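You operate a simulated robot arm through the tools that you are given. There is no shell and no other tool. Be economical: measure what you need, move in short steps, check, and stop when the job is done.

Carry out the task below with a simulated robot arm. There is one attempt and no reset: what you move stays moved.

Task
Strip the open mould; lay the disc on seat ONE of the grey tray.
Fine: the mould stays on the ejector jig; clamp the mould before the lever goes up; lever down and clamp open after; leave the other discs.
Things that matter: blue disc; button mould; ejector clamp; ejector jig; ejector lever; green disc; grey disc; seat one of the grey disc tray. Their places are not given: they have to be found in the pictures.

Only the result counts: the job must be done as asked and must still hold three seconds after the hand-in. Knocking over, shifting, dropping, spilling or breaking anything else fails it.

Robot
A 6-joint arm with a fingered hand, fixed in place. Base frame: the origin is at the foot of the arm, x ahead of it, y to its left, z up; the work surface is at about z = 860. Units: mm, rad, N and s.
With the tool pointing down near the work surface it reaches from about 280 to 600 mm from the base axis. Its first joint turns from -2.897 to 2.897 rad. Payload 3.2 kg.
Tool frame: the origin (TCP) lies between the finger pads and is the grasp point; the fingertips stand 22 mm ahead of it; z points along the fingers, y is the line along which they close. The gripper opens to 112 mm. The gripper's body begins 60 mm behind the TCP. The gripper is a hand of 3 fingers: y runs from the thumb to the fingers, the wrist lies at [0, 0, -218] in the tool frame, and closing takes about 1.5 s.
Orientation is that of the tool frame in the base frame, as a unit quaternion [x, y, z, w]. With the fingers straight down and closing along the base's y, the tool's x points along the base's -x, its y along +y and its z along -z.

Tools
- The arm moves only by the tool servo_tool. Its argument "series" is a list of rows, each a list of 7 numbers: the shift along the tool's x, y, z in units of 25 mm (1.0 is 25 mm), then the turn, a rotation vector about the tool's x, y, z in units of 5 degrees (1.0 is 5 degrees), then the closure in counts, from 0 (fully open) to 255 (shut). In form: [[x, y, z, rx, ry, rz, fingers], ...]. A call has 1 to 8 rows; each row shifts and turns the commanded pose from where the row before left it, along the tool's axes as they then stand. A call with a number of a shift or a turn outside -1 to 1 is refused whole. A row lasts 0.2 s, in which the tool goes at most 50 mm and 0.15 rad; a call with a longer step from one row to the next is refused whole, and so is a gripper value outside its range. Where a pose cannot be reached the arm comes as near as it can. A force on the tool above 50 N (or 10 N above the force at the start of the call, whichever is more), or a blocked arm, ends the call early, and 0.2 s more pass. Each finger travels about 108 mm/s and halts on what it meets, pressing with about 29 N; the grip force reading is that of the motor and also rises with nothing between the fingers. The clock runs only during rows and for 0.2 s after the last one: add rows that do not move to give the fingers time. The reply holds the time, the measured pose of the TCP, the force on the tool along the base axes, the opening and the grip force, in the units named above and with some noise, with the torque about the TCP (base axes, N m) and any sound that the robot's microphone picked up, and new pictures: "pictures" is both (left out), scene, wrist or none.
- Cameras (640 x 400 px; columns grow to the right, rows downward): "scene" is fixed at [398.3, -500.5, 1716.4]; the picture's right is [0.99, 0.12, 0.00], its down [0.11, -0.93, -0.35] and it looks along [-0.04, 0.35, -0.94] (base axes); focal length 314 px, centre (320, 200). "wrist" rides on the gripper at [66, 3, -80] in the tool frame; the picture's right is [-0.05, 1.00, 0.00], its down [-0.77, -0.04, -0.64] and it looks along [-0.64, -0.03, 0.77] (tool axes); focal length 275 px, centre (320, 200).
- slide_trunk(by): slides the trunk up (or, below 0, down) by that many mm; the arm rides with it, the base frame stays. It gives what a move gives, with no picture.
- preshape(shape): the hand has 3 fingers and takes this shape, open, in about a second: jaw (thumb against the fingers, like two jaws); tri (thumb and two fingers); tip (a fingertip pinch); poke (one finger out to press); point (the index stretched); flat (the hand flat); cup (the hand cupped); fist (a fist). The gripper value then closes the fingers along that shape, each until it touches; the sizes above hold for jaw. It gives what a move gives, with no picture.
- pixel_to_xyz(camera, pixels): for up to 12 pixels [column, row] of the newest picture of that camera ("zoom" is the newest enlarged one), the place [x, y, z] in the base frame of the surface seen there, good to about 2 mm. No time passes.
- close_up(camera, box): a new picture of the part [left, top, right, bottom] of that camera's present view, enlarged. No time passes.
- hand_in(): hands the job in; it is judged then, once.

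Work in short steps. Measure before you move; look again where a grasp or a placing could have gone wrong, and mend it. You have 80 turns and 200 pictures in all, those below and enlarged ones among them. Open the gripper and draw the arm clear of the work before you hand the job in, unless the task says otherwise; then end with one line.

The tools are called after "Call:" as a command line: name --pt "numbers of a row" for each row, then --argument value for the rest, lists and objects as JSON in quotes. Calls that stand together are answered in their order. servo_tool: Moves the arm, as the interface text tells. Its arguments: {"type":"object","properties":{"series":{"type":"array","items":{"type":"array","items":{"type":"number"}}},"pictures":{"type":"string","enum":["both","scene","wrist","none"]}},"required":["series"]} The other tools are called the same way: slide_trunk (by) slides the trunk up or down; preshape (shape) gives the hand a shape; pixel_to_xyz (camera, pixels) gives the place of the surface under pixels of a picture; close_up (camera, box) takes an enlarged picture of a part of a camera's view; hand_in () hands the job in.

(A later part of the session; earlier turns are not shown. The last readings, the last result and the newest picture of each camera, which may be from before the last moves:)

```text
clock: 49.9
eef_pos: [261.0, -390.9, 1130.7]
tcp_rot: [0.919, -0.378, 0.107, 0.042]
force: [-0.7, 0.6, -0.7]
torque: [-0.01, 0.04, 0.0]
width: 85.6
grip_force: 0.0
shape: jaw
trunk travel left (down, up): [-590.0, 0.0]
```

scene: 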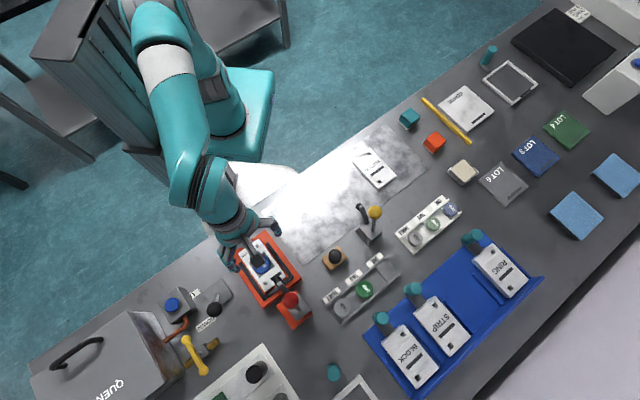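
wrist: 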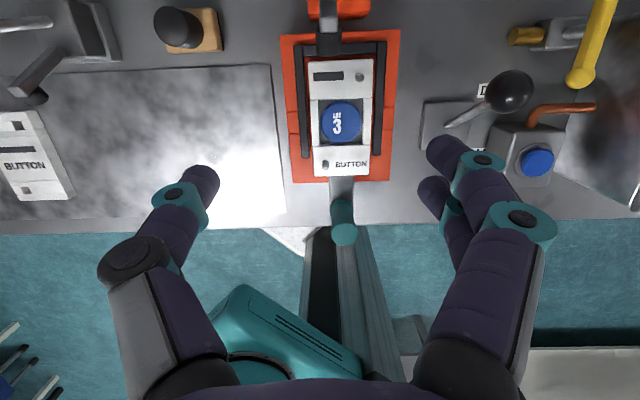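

Works well; mould axis is aligned with the hand. Now I go to the clamp ball at (336,-475,1058), fingers straddling it.

Call:
servo_tool --pt "0.742 0.058 0.774 0 0 0 60" --pt "0.742 0.058 0.774 0 0 0 60" --pt "0.742 0.058 0.774 0 0 0 60" --pt "0.742 0.058 0.774 0 0 0 60" --pt "0.742 0.058 0.774 0 0 0 60" --pt "0 0 0 0 0 0 60"

Call:
close_up --camera "scene" --box '[230, 220, 350, 340]'

```text
clock: 51.3
eef_pos: [337.4, -474.7, 1058.2]
tcp_rot: [0.919, -0.378, 0.107, 0.041]
force: [0.7, 0.0, -0.1]
torque: [0.0, 0.03, -0.01]
width: 85.4
grip_force: 0.1
shape: jaw
trunk travel left (down, up): [-590.0, 0.0]
```

scene: 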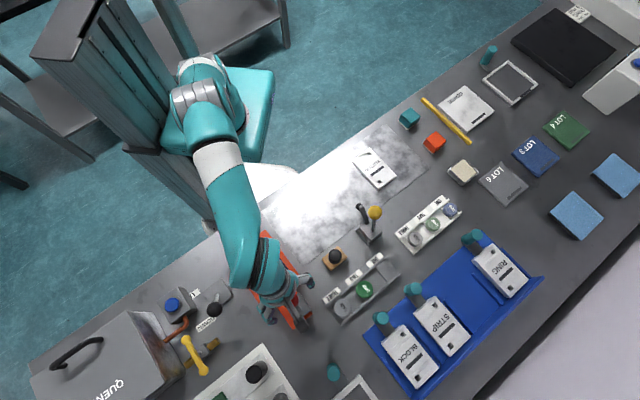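
wrist: 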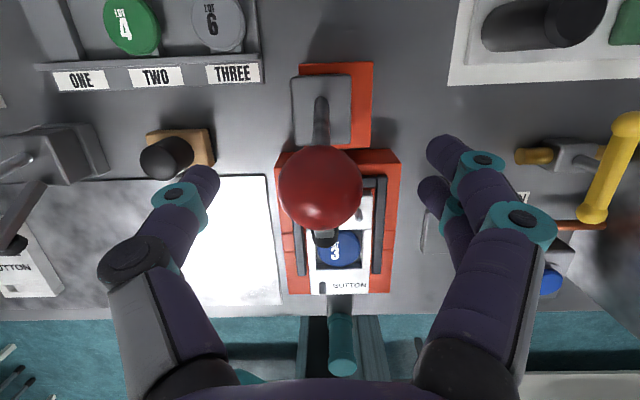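

```text
3.33 times, centred on (290, 280) of scene
```

zoom: 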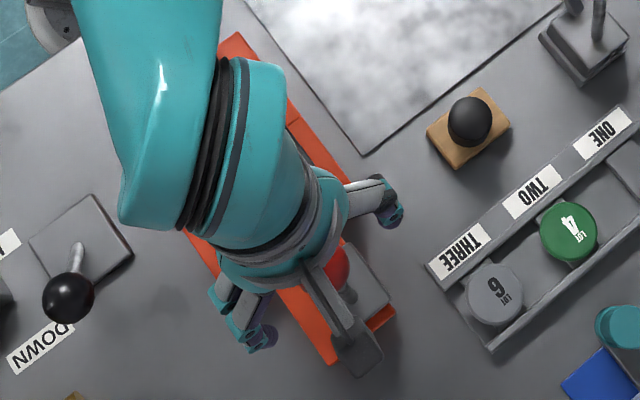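

Ball is centred between the fingers. Closing on it.

Call:
servo_tool --pt "0 0 0 0 0 0 120" --pt "0 0 0 0 0 0 200" --pt "0 0 0 0 0 0 230" --pt "0 0 0 0 0 0 230" --pt "0 0 0 0 0 0 230" --pt "0 0 0 0 0 0 230" --pictures "wrist"

```text
clock: 52.7
eef_pos: [336.4, -475.4, 1059.4]
tcp_rot: [0.918, -0.379, 0.107, 0.042]
force: [0.4, 1.4, -9.0]
torque: [0.01, 0.06, 0.0]
width: 21.4
grip_force: 29.0
shape: jaw
trunk travel left (down, up): [-590.0, 0.0]
```

wrist: 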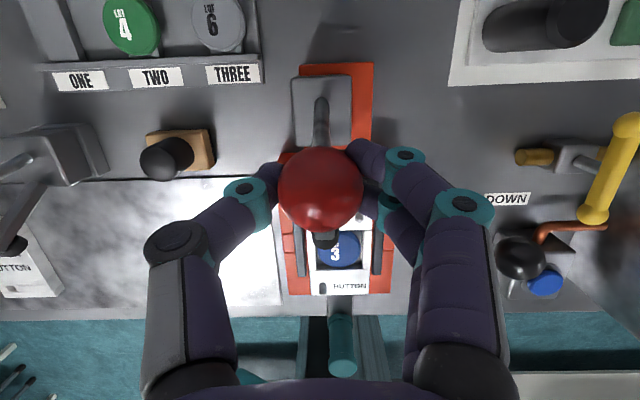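

Gripped just under the ball. I test the handle by nudging it toward the mould and watching the force.

Call:
servo_tool --pt "-0.3 0 0 0 0 0 230" --pt "-0.3 0 0 0 0 0 230" --pictures "none"

```text
clock: 53.3
eef_pos: [327.7, -464.0, 1052.2]
tcp_rot: [0.919, -0.379, 0.104, 0.039]
force: [5.4, 1.9, -19.4]
torque: [0.17, 0.02, 0.1]
width: 13.0
grip_force: 29.0
shape: jaw
trunk travel left (down, up): [-590.0, 0.0]
```

Call:
servo_tool --pt "0 0 0 0 0 0 230"

Call:
close_up --camera "wrist" --box '[240, 50, 420, 310]'

```text
clock: 53.7
eef_pos: [327.7, -464.1, 1051.9]
tcp_rot: [0.919, -0.379, 0.104, 0.04]
force: [7.7, 2.7, -25.3]
torque: [0.18, 0.07, 0.06]
width: 13.0
grip_force: 29.5
shape: jaw
trunk travel left (down, up): [-590.0, 0.0]
```

scene: 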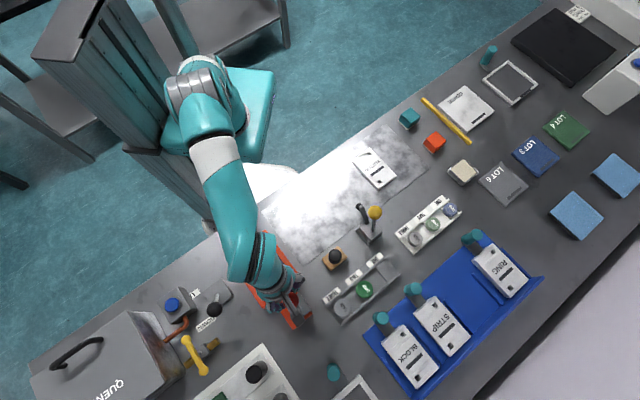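
wrist: 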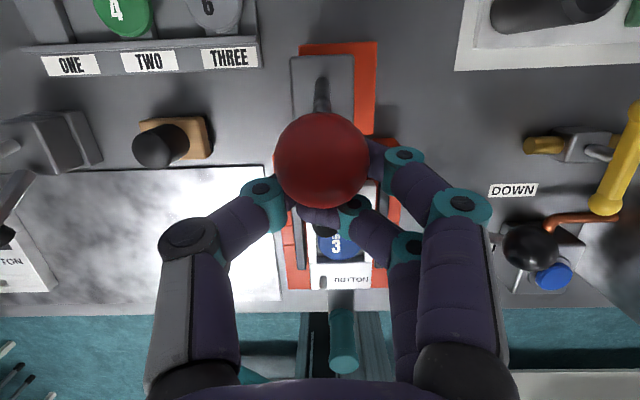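

```text
1.54 times, centred on (330, 180) of wrist
```

zoom: 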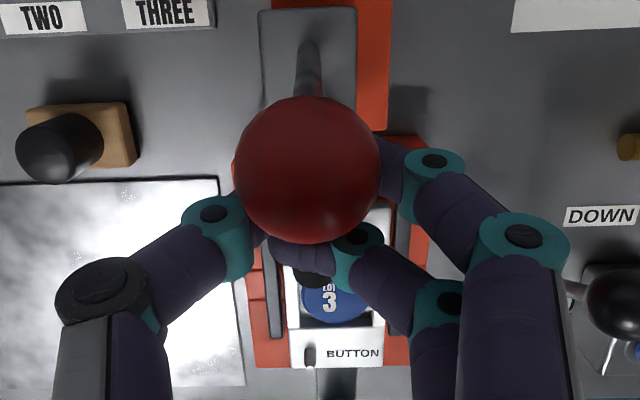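

The ball stayed while the fingers slid to its mould side, so inward is blocked: the handle must go outward. I push it outward.

Call:
servo_tool --pt "0.4 0 0.1 0 0 0 230" --pt "0.4 0 0.1 0 0 0 230" --pt "0.4 0 0.1 0 0 0 230" --pt "0.4 0 0.1 0 0 0 230"

Call:
close_up --camera "scene" --box '[230, 220, 350, 340]'

```text
clock: 54.7
eef_pos: [350.2, -497.8, 1055.2]
tcp_rot: [0.917, -0.381, 0.108, 0.044]
force: [-6.6, -2.9, -3.4]
torque: [0.04, 0.07, -0.07]
width: 9.4
grip_force: 29.4
shape: jaw
trunk travel left (down, up): [-590.0, 0.0]
```

scene: 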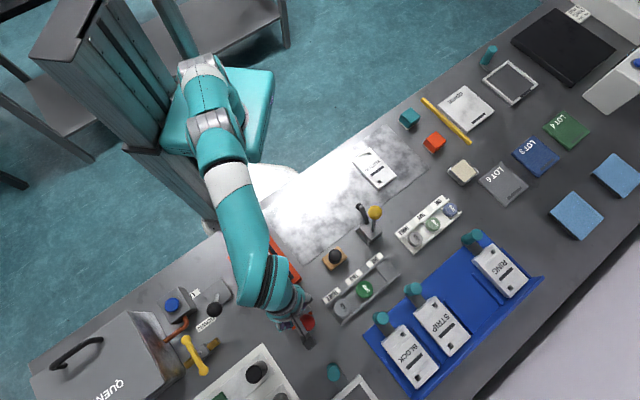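
wrist: 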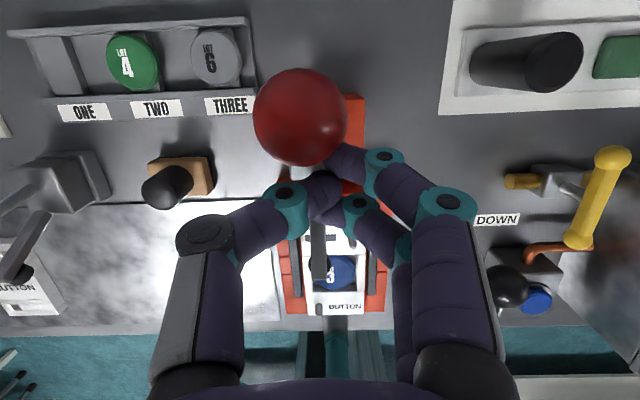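

```text
3.33 times, centred on (290, 280) of scene
```

zoom: 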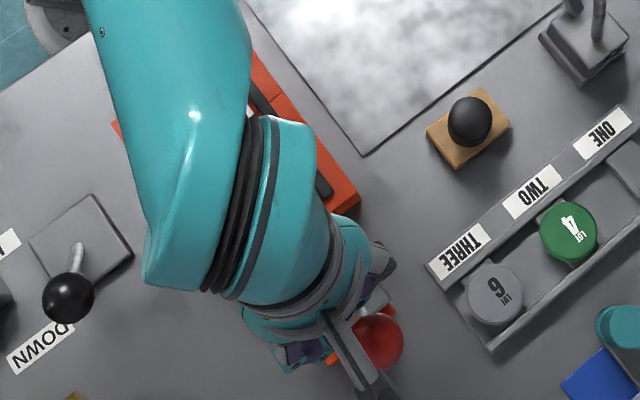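

Call:
pixel_to_xyz --camera "wrist" --pixels '[[300, 117], [300, 80], [320, 235], [320, 265], [318, 285], [345, 180]]'

```text
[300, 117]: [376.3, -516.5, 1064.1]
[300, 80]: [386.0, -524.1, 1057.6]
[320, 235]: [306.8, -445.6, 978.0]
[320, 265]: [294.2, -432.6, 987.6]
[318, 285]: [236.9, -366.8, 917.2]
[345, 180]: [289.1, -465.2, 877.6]
```

The handle follows outward (ball now ≈(376,-513,1046)) and the arm is coming down. To keep in reach I tilt further outward while pressing down along the stick.

Call:
servo_tool --pt "0.15 0 0.5 0 1 0 230" --pt "0.15 0 0.6 0 1 0 230" --pt "0.15 0 0.6 0 1 0 230"

Call:
pixel_to_xyz --camera "wrist" --pixels '[[300, 117], [300, 80]]'

```text
clock: 55.5
eef_pos: [371.1, -511.0, 1017.0]
tcp_rot: [0.896, -0.37, 0.228, 0.091]
force: [0.6, 0.1, -0.3]
torque: [0.03, 0.03, -0.03]
width: 8.9
grip_force: 29.3
shape: jaw
trunk travel left (down, up): [-590.0, 0.0]
```

scene: 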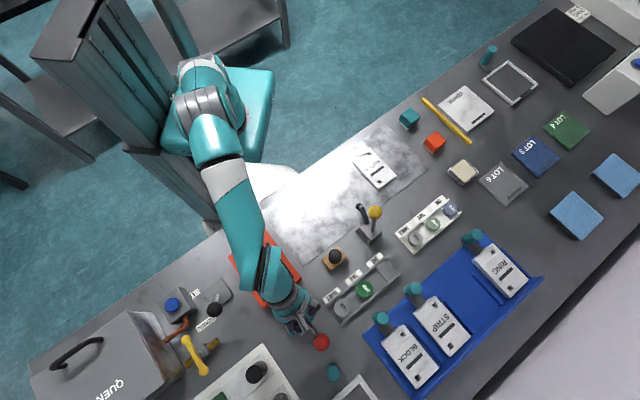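
wrist: 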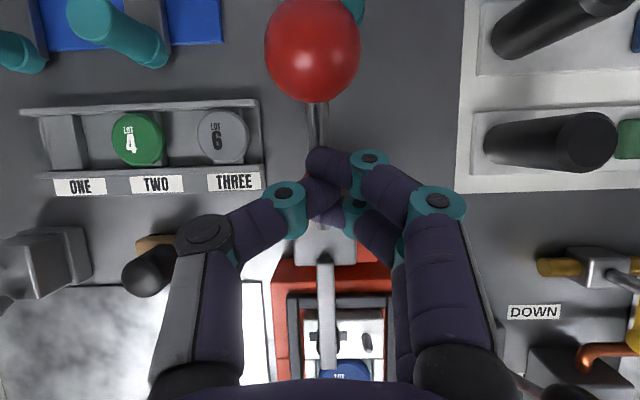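

```text
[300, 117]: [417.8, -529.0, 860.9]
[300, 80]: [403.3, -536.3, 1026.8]
```

Call:
pixel_to_xyz --camera "wrist" --pixels '[[312, 45], [312, 15], [318, 120], [325, 285], [328, 330], [330, 365], [350, 335], [348, 372]]'

Call:
close_up --camera "scene" --box '[250, 250, 350, 370]'

```text
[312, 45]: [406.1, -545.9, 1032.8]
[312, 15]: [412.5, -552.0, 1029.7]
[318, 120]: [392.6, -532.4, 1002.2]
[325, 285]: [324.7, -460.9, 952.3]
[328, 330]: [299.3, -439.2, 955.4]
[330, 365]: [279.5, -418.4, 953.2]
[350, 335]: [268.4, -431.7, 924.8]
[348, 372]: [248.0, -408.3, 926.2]
```

```text
3.33 times, centred on (300, 310) of scene
```

zoom: 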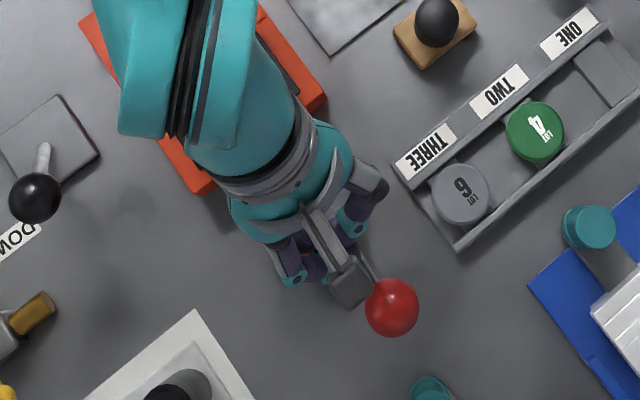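

The arm looks horizontal (z≈953 along its length), i.e. clamped. I push a bit more to confirm the end stop.

Call:
servo_tool --pt "0.4 0 0 0 0 0 230" --pt "0.4 0 0 0 0 0 230" --pt "0.4 0 0 0 0 0 230" --pictures "wrist"

Call:
pixel_to_xyz --camera "wrist" --pixels '[[312, 45], [325, 310], [328, 340], [330, 380], [318, 120]]'

```text
clock: 56.3
eef_pos: [389.1, -528.2, 1033.9]
tcp_rot: [0.896, -0.369, 0.228, 0.092]
force: [-5.4, 4.5, 7.4]
torque: [-0.03, -0.11, 0.0]
width: 9.3
grip_force: 29.2
shape: jaw
trunk travel left (down, up): [-590.0, 0.0]
```

wrist: 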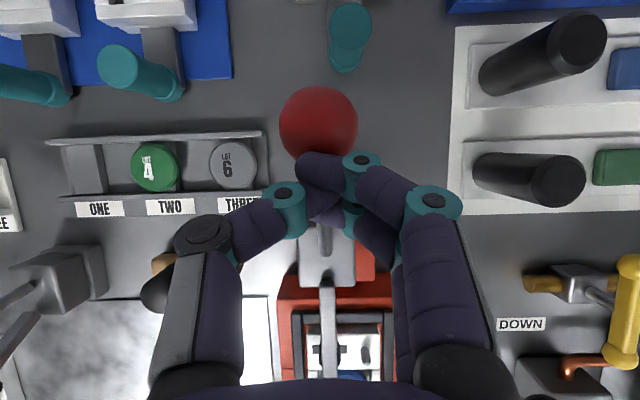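

```text
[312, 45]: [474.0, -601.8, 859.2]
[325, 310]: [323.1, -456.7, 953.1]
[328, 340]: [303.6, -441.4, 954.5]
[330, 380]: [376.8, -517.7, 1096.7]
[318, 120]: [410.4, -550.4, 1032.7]
```

Arm position is unchanged and the handle is at its stop: clamped. I back off upward, untilt and open, then travel above the ejector lever ball (≈(168,-514,980)).

Call:
servo_tool --pt "-0.1 0 -1 0 0 0 230" --pt "0 0 -1 0 0 0 230" --pt "0 0 -1 0 0 0 200" --pt "0 0 -1 0 0 0 120" --pt "0 0 0 0 -1 0 80" --pt "0 0 0 0 -1 0 80" --pt "0 0 0 0 -1 0 80" --pictures "none"

Call:
servo_tool --pt "-0.857 0.973 0.15 0 0 0 80" --pt "-0.857 0.973 0.15 0 0 0 80" --pt "-0.857 0.973 0.15 0 0 0 80" --pt "-0.857 0.973 0.15 0 0 0 80" --pt "-0.857 0.973 0.15 0 0 0 80" --pt "-0.857 0.973 0.15 0 0 0 80"

Call:
close_up --camera "scene" --box '[180, 220, 330, 340]'

```text
clock: 57.9
eef_pos: [352.2, -483.0, 1114.1]
tcp_rot: [0.918, -0.379, 0.108, 0.042]
force: [-0.4, 0.0, -0.6]
torque: [-0.04, -0.02, -0.02]
width: 76.7
grip_force: 0.1
shape: jaw
out of reach, approached as far as the arm can: row 7
trunk travel left (down, up): [-590.0, 0.0]
```

```text
clock: 59.3
eef_pos: [181.3, -553.4, 1083.6]
tcp_rot: [0.918, -0.379, 0.107, 0.04]
force: [0.1, -0.4, -0.8]
torque: [0.0, 0.01, -0.01]
width: 76.4
grip_force: 0.0
shape: jaw
out of reach, approached as far as the arm can: row 1, 2, 3, 4, 5, 6
trunk travel left (down, up): [-590.0, 0.0]
```

scene: 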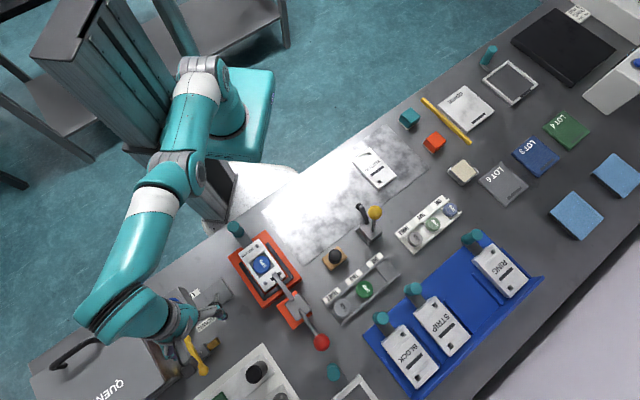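
wrist: 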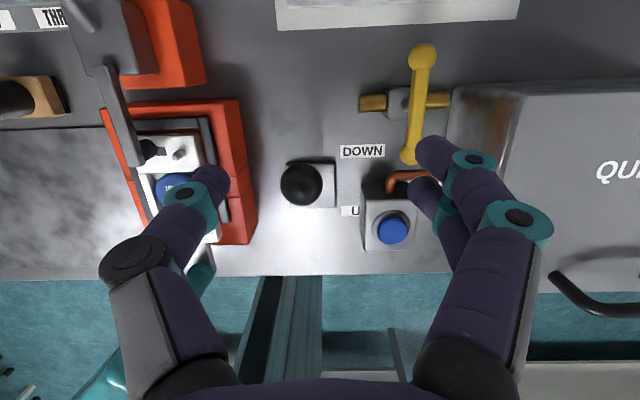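

```text
3.33 times, centred on (255, 280) of scene
```

zoom: 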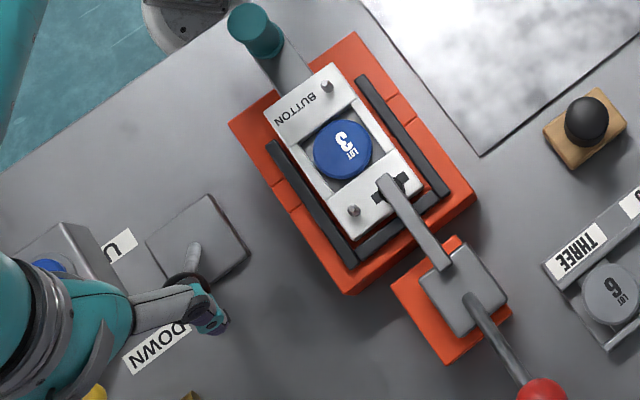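

The clamp is closed on the mould. I move in over the lever ball.

Call:
servo_tool --pt "-0.76 -0.37 0.2 0 0 0 80" --pt "-0.76 -0.37 0.2 0 0 0 80" --pt "0 0 0 0 0 0 80"

Call:
pixel_to_xyz --camera "scene" --pixels '[[214, 310]]'

```text
clock: 60.1
eef_pos: [175.4, -555.0, 1079.5]
tcp_rot: [0.918, -0.379, 0.107, 0.041]
force: [0.4, -0.8, -0.4]
torque: [0.0, -0.05, -0.01]
width: 76.6
grip_force: 0.1
shape: jaw
out of reach, approached as far as the arm can: row 1, 2
trunk travel left (down, up): [-590.0, 0.0]
```

scene: 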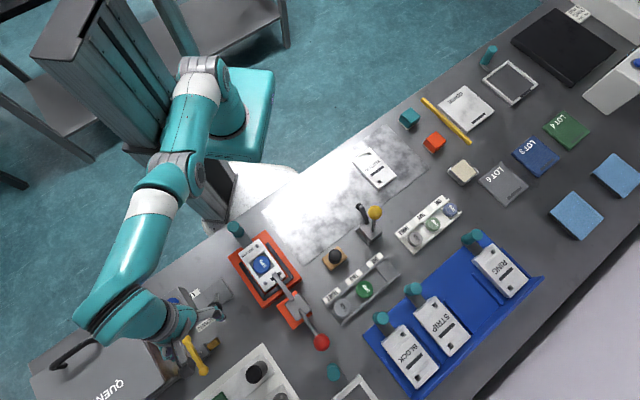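
wrist: 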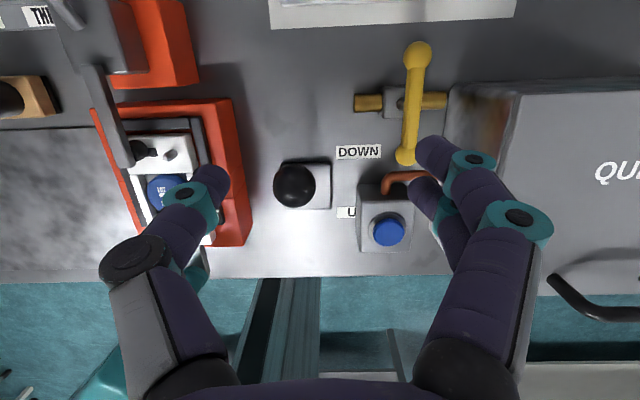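

```text
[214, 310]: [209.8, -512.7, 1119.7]
```

Stuck on the outer boundary again; I pull exactly along the arm toward the shoulder.

Call:
servo_tool --pt "-0.8 -0.5 0.5 0 0 0 80" --pt "-0.8 -0.5 0.5 0 0 0 80" --pt "-0.8 -0.5 0.5 0 0 0 80" --pictures "none"

Call:
servo_tool --pt "0 0 0 0 0 1 80" --pt "0 0 0 0 0 1 80" --pt "0 0 0 0 0 1 80" --pt "0 0 0 0 0 1 80" --pt "-0.8 -0.5 0 0 0 0 80" --pt "-0.8 -0.5 0 0 0 0 80" --pictures "none"

```text
clock: 60.9
eef_pos: [178.4, -563.5, 1051.4]
tcp_rot: [0.918, -0.38, 0.106, 0.041]
force: [0.0, -0.4, -0.2]
torque: [-0.02, -0.05, -0.01]
width: 76.4
grip_force: 0.1
shape: jaw
out of reach, approached as far as the arm can: row 1, 2, 3
trunk travel left (down, up): [-590.0, 0.0]
```

```text
clock: 62.3
eef_pos: [192.5, -559.8, 1057.9]
tcp_rot: [0.838, -0.533, 0.112, 0.022]
force: [0.6, 1.0, -0.1]
torque: [-0.04, 0.02, 0.01]
width: 76.5
grip_force: 0.1
shape: jaw
out of reach, approached as far as the arm can: row 5, 6
trunk travel left (down, up): [-590.0, 0.0]
```

Escapes worked only at high elevation, so I slide inward/up along the boundary, then pull down-inward.

Call:
servo_tool --pt "-1 -0.1 -0.8 0 0 0 80" --pt "-1 -0.1 -0.8 0 0 0 80" --pt "-1 -0.1 -0.8 0 0 0 80" --pt "-1 -0.1 -0.8 0 0 0 80" --pt "-1 -0.1 -0.8 0 0 0 80" --pt "-1 -0.1 -0.8 0 0 0 80" --pt "-1 -0.1 -0.8 0 0 0 80" --pt "-1 -0.1 -0.8 0 0 0 80" --pictures "none"

Call:
servo_tool --pt "-0.7 -0.1 0.8 0 0 0 80" --pt "-0.7 -0.1 0.8 0 0 0 80" --pt "-0.7 -0.1 0.8 0 0 0 80" --pt "-0.7 -0.1 0.8 0 0 0 80" --pictures "none"

```text
clock: 64.1
eef_pos: [142.7, -508.3, 1183.5]
tcp_rot: [0.839, -0.533, 0.112, 0.021]
force: [0.1, 0.2, 0.3]
torque: [0.04, 0.02, -0.01]
width: 76.4
grip_force: 0.0
shape: jaw
out of reach, approached as far as the arm can: row 1, 2, 3, 4, 5, 6, 7, 8
trunk travel left (down, up): [-590.0, 0.0]
```

```text
clock: 65.1
eef_pos: [142.6, -518.4, 1168.7]
tcp_rot: [0.839, -0.532, 0.113, 0.022]
force: [0.1, 0.3, -0.1]
torque: [-0.01, -0.02, 0.03]
width: 76.3
grip_force: 0.1
shape: jaw
out of reach, approached as far as the arm can: row 1, 2, 3, 4
trunk travel left (down, up): [-590.0, 0.0]
```

Call:
servo_tool --pt "-1 -0.1 -1 0 0 0 80" --pt "-1 -0.1 -1 0 0 0 80" --pt "-1 -0.1 -1 0 0 0 80" --pt "-1 -0.1 -1 0 0 0 80" --pt "-1 -0.1 -1 0 0 0 80" --pt "-1 -0.1 -1 0 0 0 80" --pt "-1 -0.1 -1 0 0 0 80" --pt "-1 -0.1 -1 0 0 0 80" --pictures "none"

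Call:
servo_tool --pt "-1 -0.1 -0.6 0 0 0 80" --pt "-1 -0.1 -0.6 0 0 0 80" --pt "-1 -0.1 -0.6 0 0 0 80" --pt "-1 -0.1 -0.6 0 0 0 80" --pt "-1 -0.1 0 0 0 0 80" --pt "-1 -0.1 0 0 0 0 80" --pictures "none"

Call:
servo_tool --pt "-0.5 -0.05 0.6 0 0 0 80" --pt "-0.5 -0.05 0.6 0 0 0 80" --pt "-0.5 -0.05 0.6 0 0 0 80" --pt "-0.5 -0.05 0.6 0 0 0 80" --pictures "scene"

```text
clock: 66.9
eef_pos: [63.9, -367.1, 1319.7]
tcp_rot: [0.838, -0.533, 0.114, 0.023]
force: [0.2, -0.2, -0.7]
torque: [0.02, -0.02, -0.01]
width: 76.6
grip_force: 0.0
shape: jaw
out of reach, approached as far as the arm can: row 1, 2, 3, 4, 5
trunk travel left (down, up): [-590.0, 0.0]
```

```text
clock: 68.3
eef_pos: [7.0, -218.4, 1347.2]
tcp_rot: [0.839, -0.532, 0.112, 0.023]
force: [0.6, -0.4, 0.0]
torque: [-0.02, 0.01, 0.02]
width: 76.2
grip_force: 0.0
shape: jaw
trunk travel left (down, up): [-590.0, 0.0]
```

```text
clock: 69.3
eef_pos: [1.8, -183.2, 1279.5]
tcp_rot: [0.838, -0.533, 0.113, 0.022]
force: [0.5, -0.2, 0.0]
torque: [-0.03, 0.0, 0.01]
width: 76.4
grip_force: 0.1
shape: jaw
trunk travel left (down, up): [-590.0, 0.0]
```

scene: 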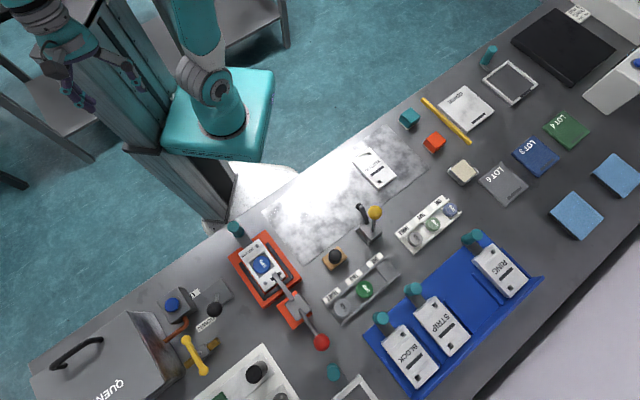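

Free again. I restore the yaw and go to the lever along an inner path, well inside the boundary.

Call:
servo_tool --pt "0 0 0 0 0 -1 60" --pt "0 0 0 0 0 -1 60" --pt "0 0 0 0 0 -1 60" --pt "0 0 0 0 0 -1 60" --pictures "none"

Call:
servo_tool --pt "0.96 0.18 0.63 0 0 0 60" --pt "0.96 0.18 0.63 0 0 0 60" --pt "0.96 0.18 0.63 0 0 0 60" --pt "0.96 0.18 0.63 0 0 0 60" --pt "0.96 0.18 0.63 0 0 0 60" --pt "0.96 0.18 0.63 0 0 0 60" --pt "0.96 0.18 0.63 0 0 0 60" --pt "0.96 0.18 0.63 0 0 0 60" --pictures "none"

```text
clock: 70.3
eef_pos: [1.2, -183.1, 1278.8]
tcp_rot: [0.919, -0.377, 0.107, 0.043]
force: [0.2, 0.2, 0.1]
torque: [0.01, 0.0, 0.02]
width: 85.6
grip_force: 0.1
shape: jaw
trunk travel left (down, up): [-590.0, 0.0]
```

```text
clock: 72.1
eef_pos: [130.3, -362.5, 1199.2]
tcp_rot: [0.918, -0.379, 0.107, 0.042]
force: [0.1, 0.5, -0.7]
torque: [0.01, -0.02, -0.04]
width: 85.7
grip_force: 0.0
shape: jaw
trunk travel left (down, up): [-590.0, 0.0]
```

Call:
servo_tool --pt "0.505 0.396 0.805 0 0 0 60" --pt "0.505 0.396 0.805 0 0 0 60" --pt "0.505 0.396 0.805 0 0 0 60" --pt "0.505 0.396 0.805 0 0 0 60" --pt "0.505 0.396 0.805 0 0 0 60" --pt "0.505 0.396 0.805 0 0 0 60" --pt "0.505 0.396 0.805 0 0 0 60" --pt "0.505 0.396 0.805 0 0 0 60"

Call:
close_up --camera "wrist" --box '[200, 60, 460, 260]'

```text
clock: 73.9
eef_pos: [170.4, -511.3, 1065.5]
tcp_rot: [0.918, -0.379, 0.107, 0.042]
force: [0.1, -1.1, 0.1]
torque: [-0.02, -0.03, -0.02]
width: 85.4
grip_force: 0.1
shape: jaw
trunk travel left (down, up): [-590.0, 0.0]
```

scene: 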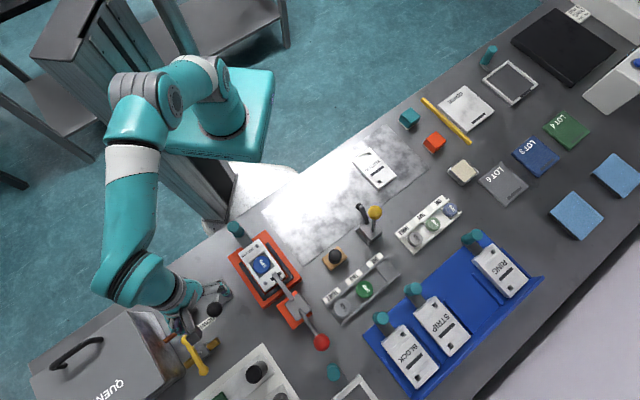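
wrist: 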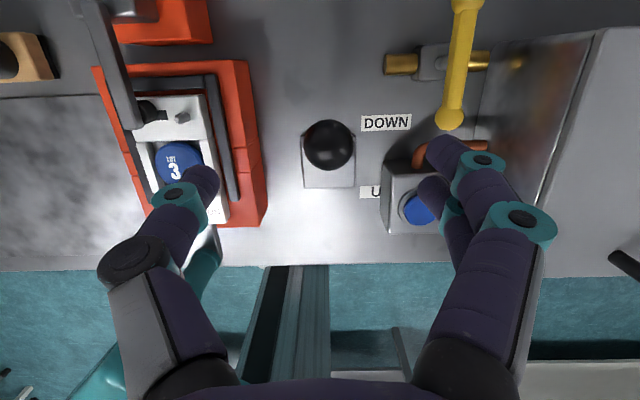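

```text
2.00 times, centred on (330, 160) of wrist
```

zoom: 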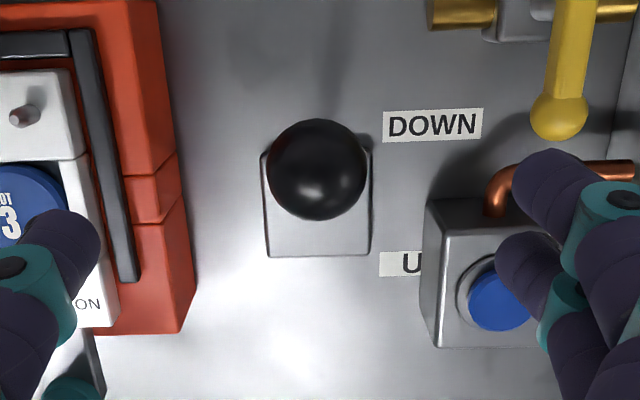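

The lever ball is centred below. I measure it precisely.

Call:
pixel_to_xyz --camera "zoom" --pixels '[[318, 170], [318, 130], [272, 170], [362, 170], [318, 212], [318, 240]]'

```text
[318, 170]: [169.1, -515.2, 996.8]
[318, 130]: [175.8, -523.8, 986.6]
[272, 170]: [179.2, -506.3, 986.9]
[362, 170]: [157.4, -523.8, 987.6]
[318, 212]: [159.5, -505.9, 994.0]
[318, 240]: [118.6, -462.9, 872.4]
```

Ball centre ≈(167,-513,981). Descend and close on it.

Call:
servo_tool --pt "-0.25 0.035 0.945 0 0 0 60" --pt "-0.25 0.035 0.945 0 0 0 60" --pt "-0.25 0.035 0.945 0 0 0 60" --pt "-0.25 0.035 0.945 0 0 0 120" --pt "0 0 0 0 0 0 200" --pt "0 0 0 0 0 0 230" --pt "0 0 0 0 0 0 230" --pt "0 0 0 0 0 0 230"

```text
clock: 75.7
eef_pos: [165.1, -512.6, 968.0]
tcp_rot: [0.919, -0.378, 0.107, 0.041]
force: [-0.2, 1.1, -0.6]
torque: [-0.02, -0.02, 0.01]
width: 11.5
grip_force: 0.0
shape: jaw
trunk travel left (down, up): [-590.0, 0.0]
```

scene: 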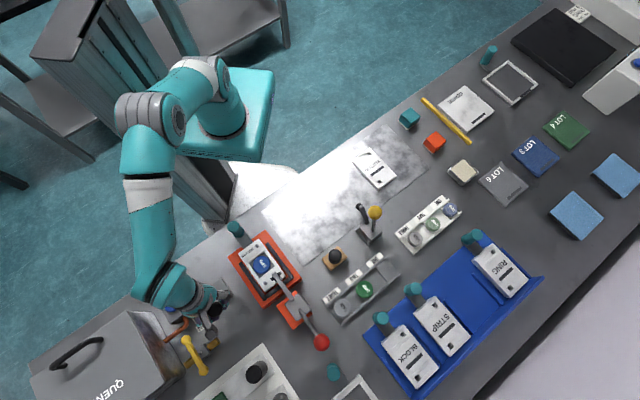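
wrist: 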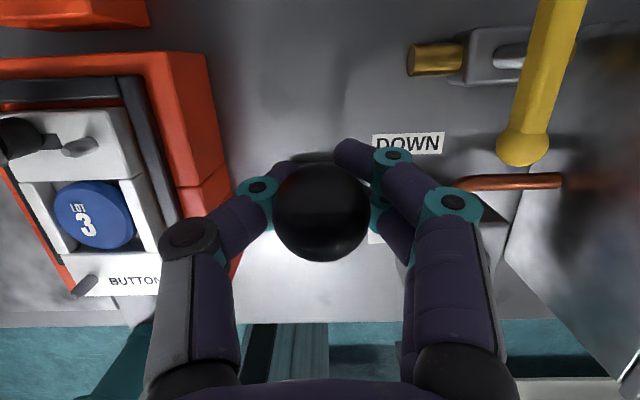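

Fingers cage the stick below the ball. I pull inward toward UP.

Call:
servo_tool --pt "0 0 0 0 0 0 255" --pt "0 0 0 0 0 0 255" --pt "-0.4 0 -0.15 0 0 0 255" --pt "-0.4 0 -0.15 0 0 0 255" --pt "-0.4 0 -0.15 0 0 0 255"

Call:
pixel_to_xyz --camera "wrist" --pixels '[[320, 210], [320, 190]]'

```text
clock: 76.9
eef_pos: [142.5, -490.8, 973.0]
tcp_rot: [0.918, -0.38, 0.107, 0.043]
force: [1.7, 0.5, 0.8]
torque: [-0.02, -0.02, 0.01]
width: 0.0
grip_force: 29.1
shape: jaw
trunk travel left (down, up): [-590.0, 0.0]
```

scene: 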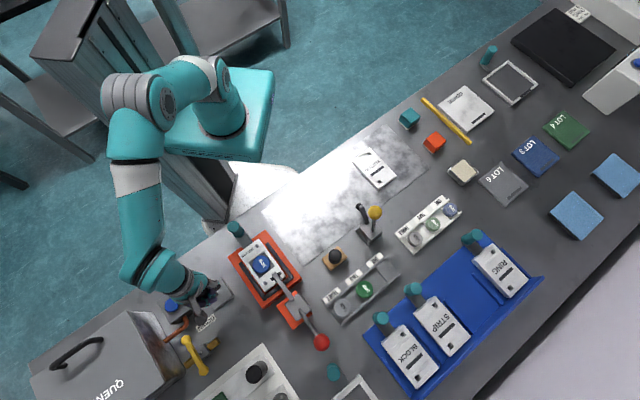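
wrist: 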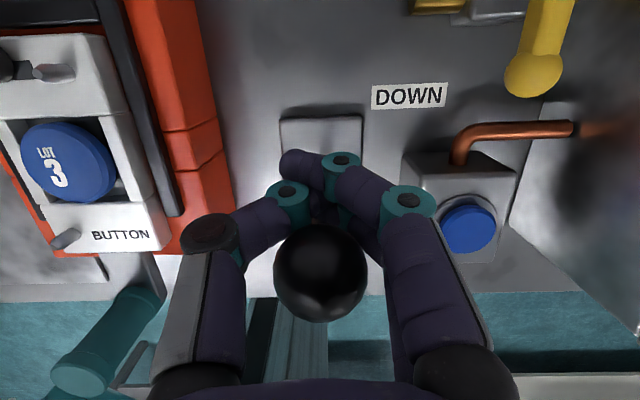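

```text
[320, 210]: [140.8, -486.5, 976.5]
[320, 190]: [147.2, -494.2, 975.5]
```

The lever follows. I continue pushing inward to UP.

Call:
servo_tool --pt "-0.5 0 -0.1 0 0 0 255" --pt "-0.5 0 -0.1 0 0 0 255" --pt "-0.5 0 -0.05 0 0 0 255" --pt "-0.5 0 0 0 0 0 255"

Call:
close_up --camera "scene" --box '[170, 220, 320, 340]'

```text
clock: 78.0
eef_pos: [112.7, -462.1, 970.4]
tcp_rot: [0.918, -0.377, 0.112, 0.051]
force: [22.9, -21.7, 7.5]
torque: [-0.3, -0.36, -0.09]
width: 0.1
grip_force: 29.0
shape: jaw
trunk travel left (down, up): [-590.0, 0.0]
stopped in row 4: the force on the tool passed its limit at 54 N (the readings are from after the stop); the commanded pose is now the measured one
```

scene: 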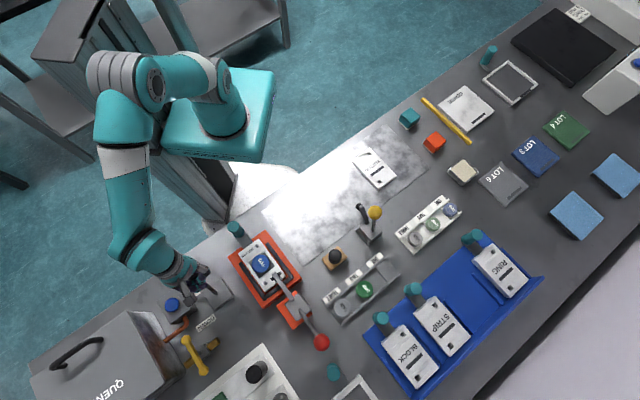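
wrist: 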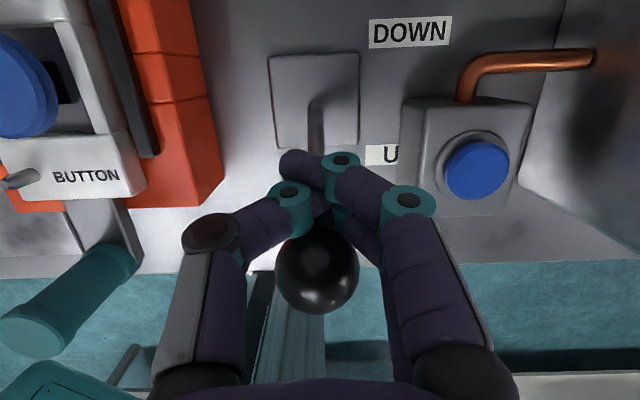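

```text
3.33 times, centred on (245, 280) of scene
```

zoom: 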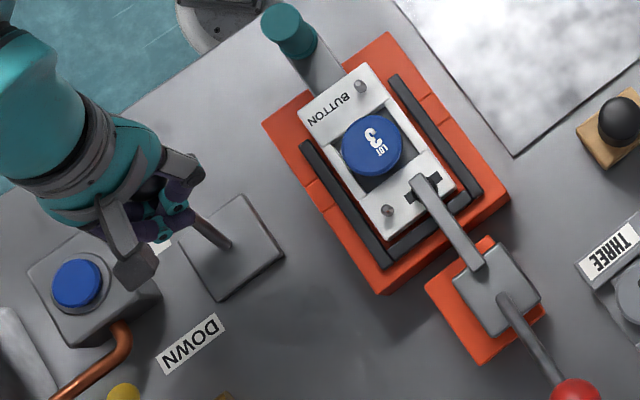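

Lever is at its UP stop and the disc has risen. I back off outward and up, then look at the disc.

Call:
servo_tool --pt "0.6 0 0 0 0 0 255" --pt "0.6 0 0 0 0 0 255" --pt "0.1 0 -0.9 0 0 0 200" --pt "0.1 0 -1 0 0 0 120" --pt "0.1 0 -1 0 0 0 80" --pt "0.1 0 -1 0 0 0 80" --pt "0 0 -0.3 0 0 0 80"

Call:
close_up --camera "scene" --box '[220, 220, 310, 310]'

```text
clock: 79.6
eef_pos: [117.6, -467.6, 1082.2]
tcp_rot: [0.918, -0.377, 0.112, 0.048]
force: [0.5, 0.0, 0.3]
torque: [-0.01, 0.02, -0.03]
width: 76.4
grip_force: 0.0
shape: jaw
trunk travel left (down, up): [-590.0, 0.0]
```

scene: 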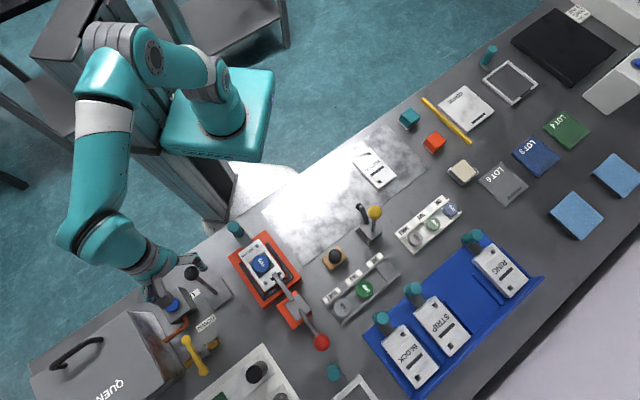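
wrist: 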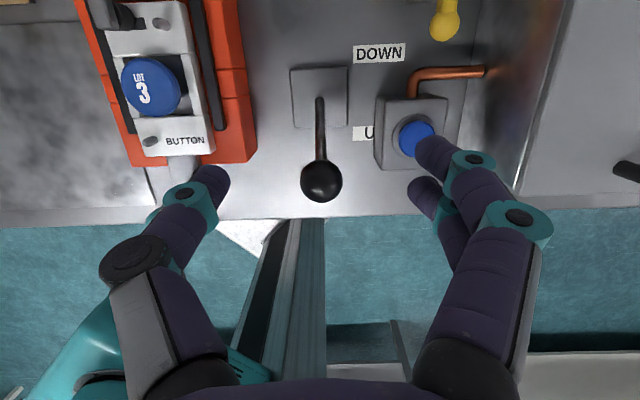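

```text
4.44 times, centred on (265, 265) of scene
```

zoom: 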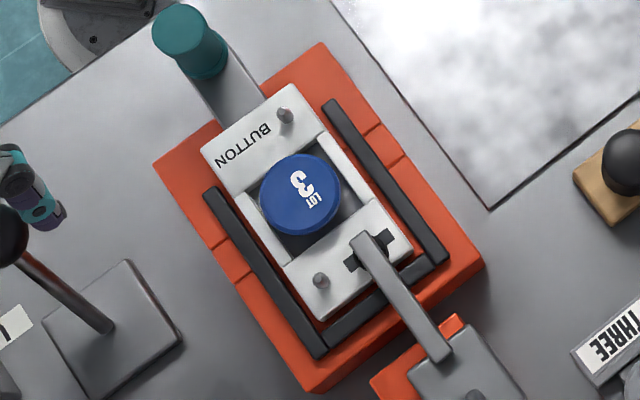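

Call:
pixel_to_xyz --camera "zoom" --pixels '[[300, 190], [265, 190], [335, 190], [300, 158], [300, 222], [275, 222], [250, 225], [340, 170], [230, 160], [355, 240], [215, 200], [330, 110]]'

Call:
close_up --camera "scene" --box '[315, 245, 405, 325]'

```text
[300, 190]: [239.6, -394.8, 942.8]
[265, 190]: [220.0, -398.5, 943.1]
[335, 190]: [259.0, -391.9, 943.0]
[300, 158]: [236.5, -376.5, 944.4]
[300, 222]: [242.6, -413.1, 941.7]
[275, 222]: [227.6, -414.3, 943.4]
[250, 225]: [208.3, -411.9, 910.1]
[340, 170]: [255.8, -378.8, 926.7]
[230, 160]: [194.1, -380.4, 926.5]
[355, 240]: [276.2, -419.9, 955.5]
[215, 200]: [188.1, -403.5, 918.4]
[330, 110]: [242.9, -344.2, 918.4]
```

```text
5.00 times, centred on (360, 285) of scene
```

zoom: 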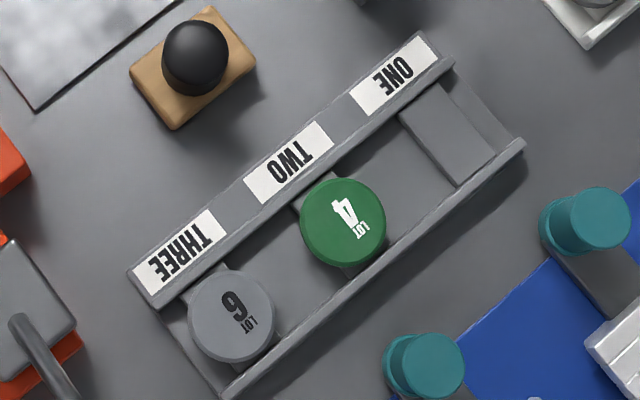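

Call:
pixel_to_xyz --camera "zoom" --pixels '[[447, 135], [432, 95], [405, 122], [458, 182], [490, 155], [343, 222], [232, 315], [370, 170], [480, 110], [470, 190], [440, 65], [515, 145]]'

```text
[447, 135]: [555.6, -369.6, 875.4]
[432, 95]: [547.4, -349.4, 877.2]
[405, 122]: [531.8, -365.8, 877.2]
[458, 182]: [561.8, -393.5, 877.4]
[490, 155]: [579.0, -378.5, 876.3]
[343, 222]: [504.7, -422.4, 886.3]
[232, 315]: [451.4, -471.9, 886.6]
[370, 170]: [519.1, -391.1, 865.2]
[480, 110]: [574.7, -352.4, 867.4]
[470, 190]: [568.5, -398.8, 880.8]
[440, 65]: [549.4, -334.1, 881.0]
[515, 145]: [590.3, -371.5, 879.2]
```

Disc centre (239.5,-395), top 943, radius ≈20; seat ONE block centre ≈(556,-372), top ≈876, at 669 mm range, so I'll use a 24° outward tilt for both pick and place. I tilt and move above the disc.

Call:
servo_tool --pt "0 0 0 0 1 0 80" --pt "0 0 0 0 1 0 80" --pt "-0.19 -0.92 0.113 0 0 0 80" --pt "-0.19 -0.92 0.113 0 0 0 80" --pt "-0.19 -0.92 0.113 0 0 0 80" --pt "-0.19 -0.92 0.113 0 0 0 80" --pt "-0.19 -0.92 0.113 0 0 0 80" --pt "-0.19 -0.92 0.113 0 0 0 80"

```text
clock: 81.4
eef_pos: [201.7, -354.9, 1053.8]
tcp_rot: [0.904, -0.373, 0.191, 0.081]
force: [-0.2, 0.0, -0.4]
torque: [0.01, -0.01, 0.01]
width: 76.6
grip_force: 0.1
shape: jaw
trunk travel left (down, up): [-590.0, 0.0]
```

scene: 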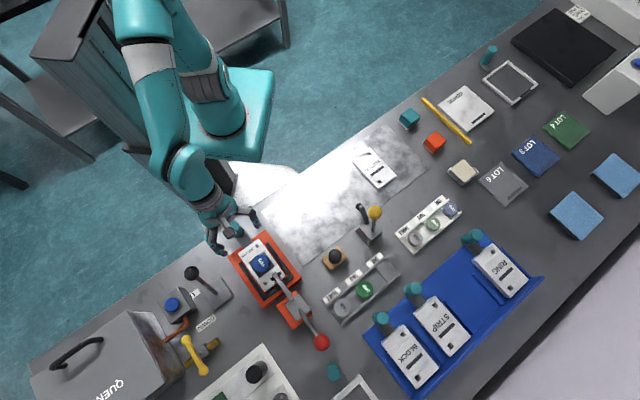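
wrist: 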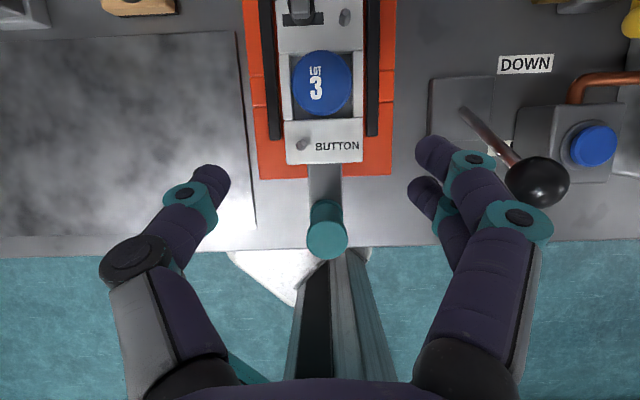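

Aligned laterally (disc at column 322, between fingers). Descend along the tool axis to just short of grasp height.

Call:
servo_tool --pt "0.025 0.01 0.86 0 0 0 90" --pt "0.025 0.01 0.86 0 0 0 100" --pt "0.025 0.01 0.86 0 0 0 100" --pt "0.025 0.01 0.86 0 0 0 100" --pt "0.025 0.01 0.86 0 0 0 100" --pt "0 0 0 0 0 0 100"

Call:
close_up --camera "wrist" --box '[200, 80, 460, 260]'

Call:
close_up --camera "scene" --box '[220, 220, 310, 310]'

```text
clock: 82.8
eef_pos: [234.7, -389.9, 957.2]
tcp_rot: [0.905, -0.372, 0.192, 0.081]
force: [-0.5, -0.3, -0.4]
torque: [-0.06, 0.02, -0.02]
width: 68.6
grip_force: 0.1
shape: jaw
trunk travel left (down, up): [-590.0, 0.0]
```

scene: 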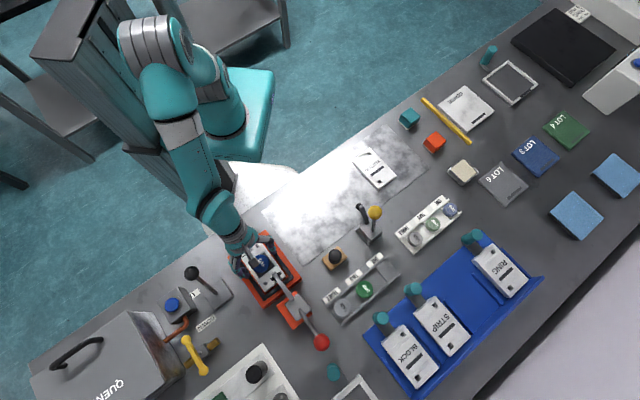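
wrist: 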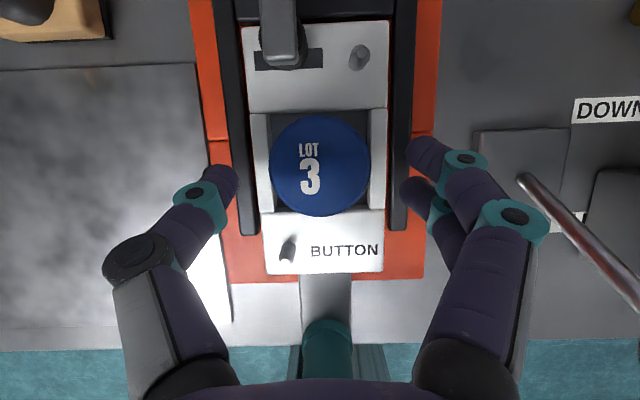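

```text
2.22 times, centred on (330, 170) of wrist
```

zoom: 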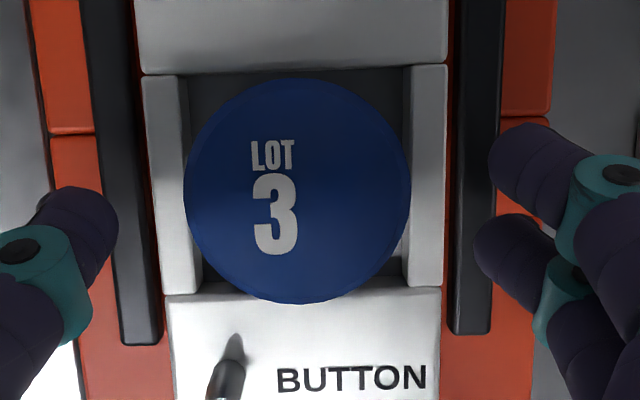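

```text
4.44 times, centred on (265, 265) of scene
```

zoom: 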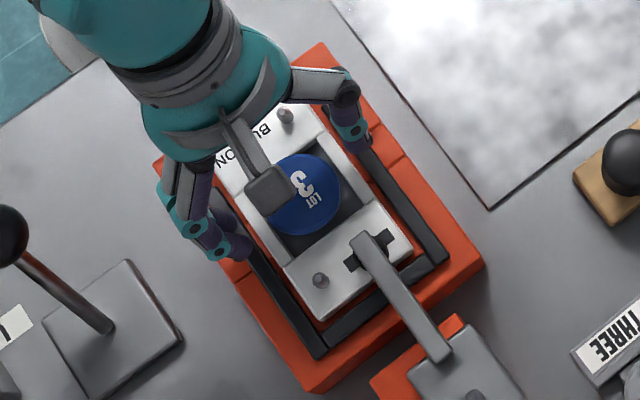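

Well centred; I nudge 2.5 mm outward and 4 mm down, then close.

Call:
servo_tool --pt "0.1 0 0.12 0 0 0 100" --pt "0 0 0 0 0 0 140" --pt "0 0 0 0 0 0 170" --pt "0 0 0 0 0 0 200" --pt "0 0 0 0 0 0 220" --pt "0 0 0 0 0 0 220" --pt "0 0 0 0 0 0 220" --pictures "wrist"

Call:
close_up --camera "wrist" --box '[200, 80, 460, 260]'

```text
clock: 84.4
eef_pos: [235.6, -392.1, 956.7]
tcp_rot: [0.904, -0.373, 0.192, 0.081]
force: [1.3, -1.2, 6.5]
torque: [-0.07, -0.06, 0.0]
width: 34.5
grip_force: 29.2
shape: jaw
trunk travel left (down, up): [-590.0, 0.0]
```

wrist: 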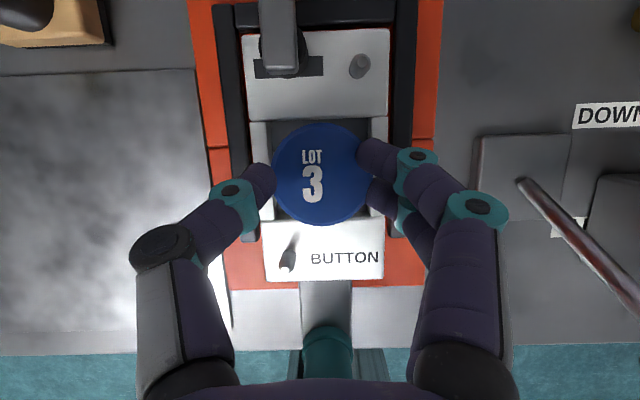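

```text
2.22 times, centred on (330, 170) of wrist
```

zoom: 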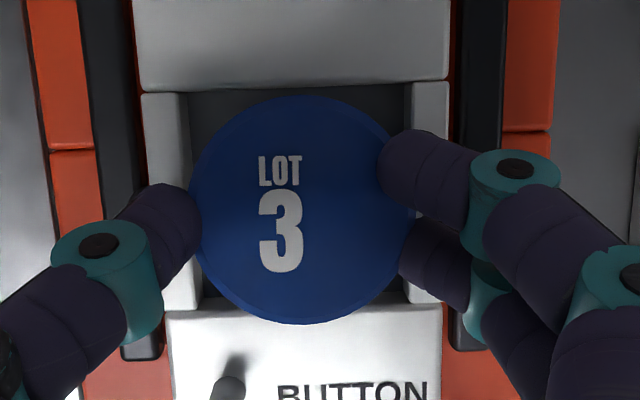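

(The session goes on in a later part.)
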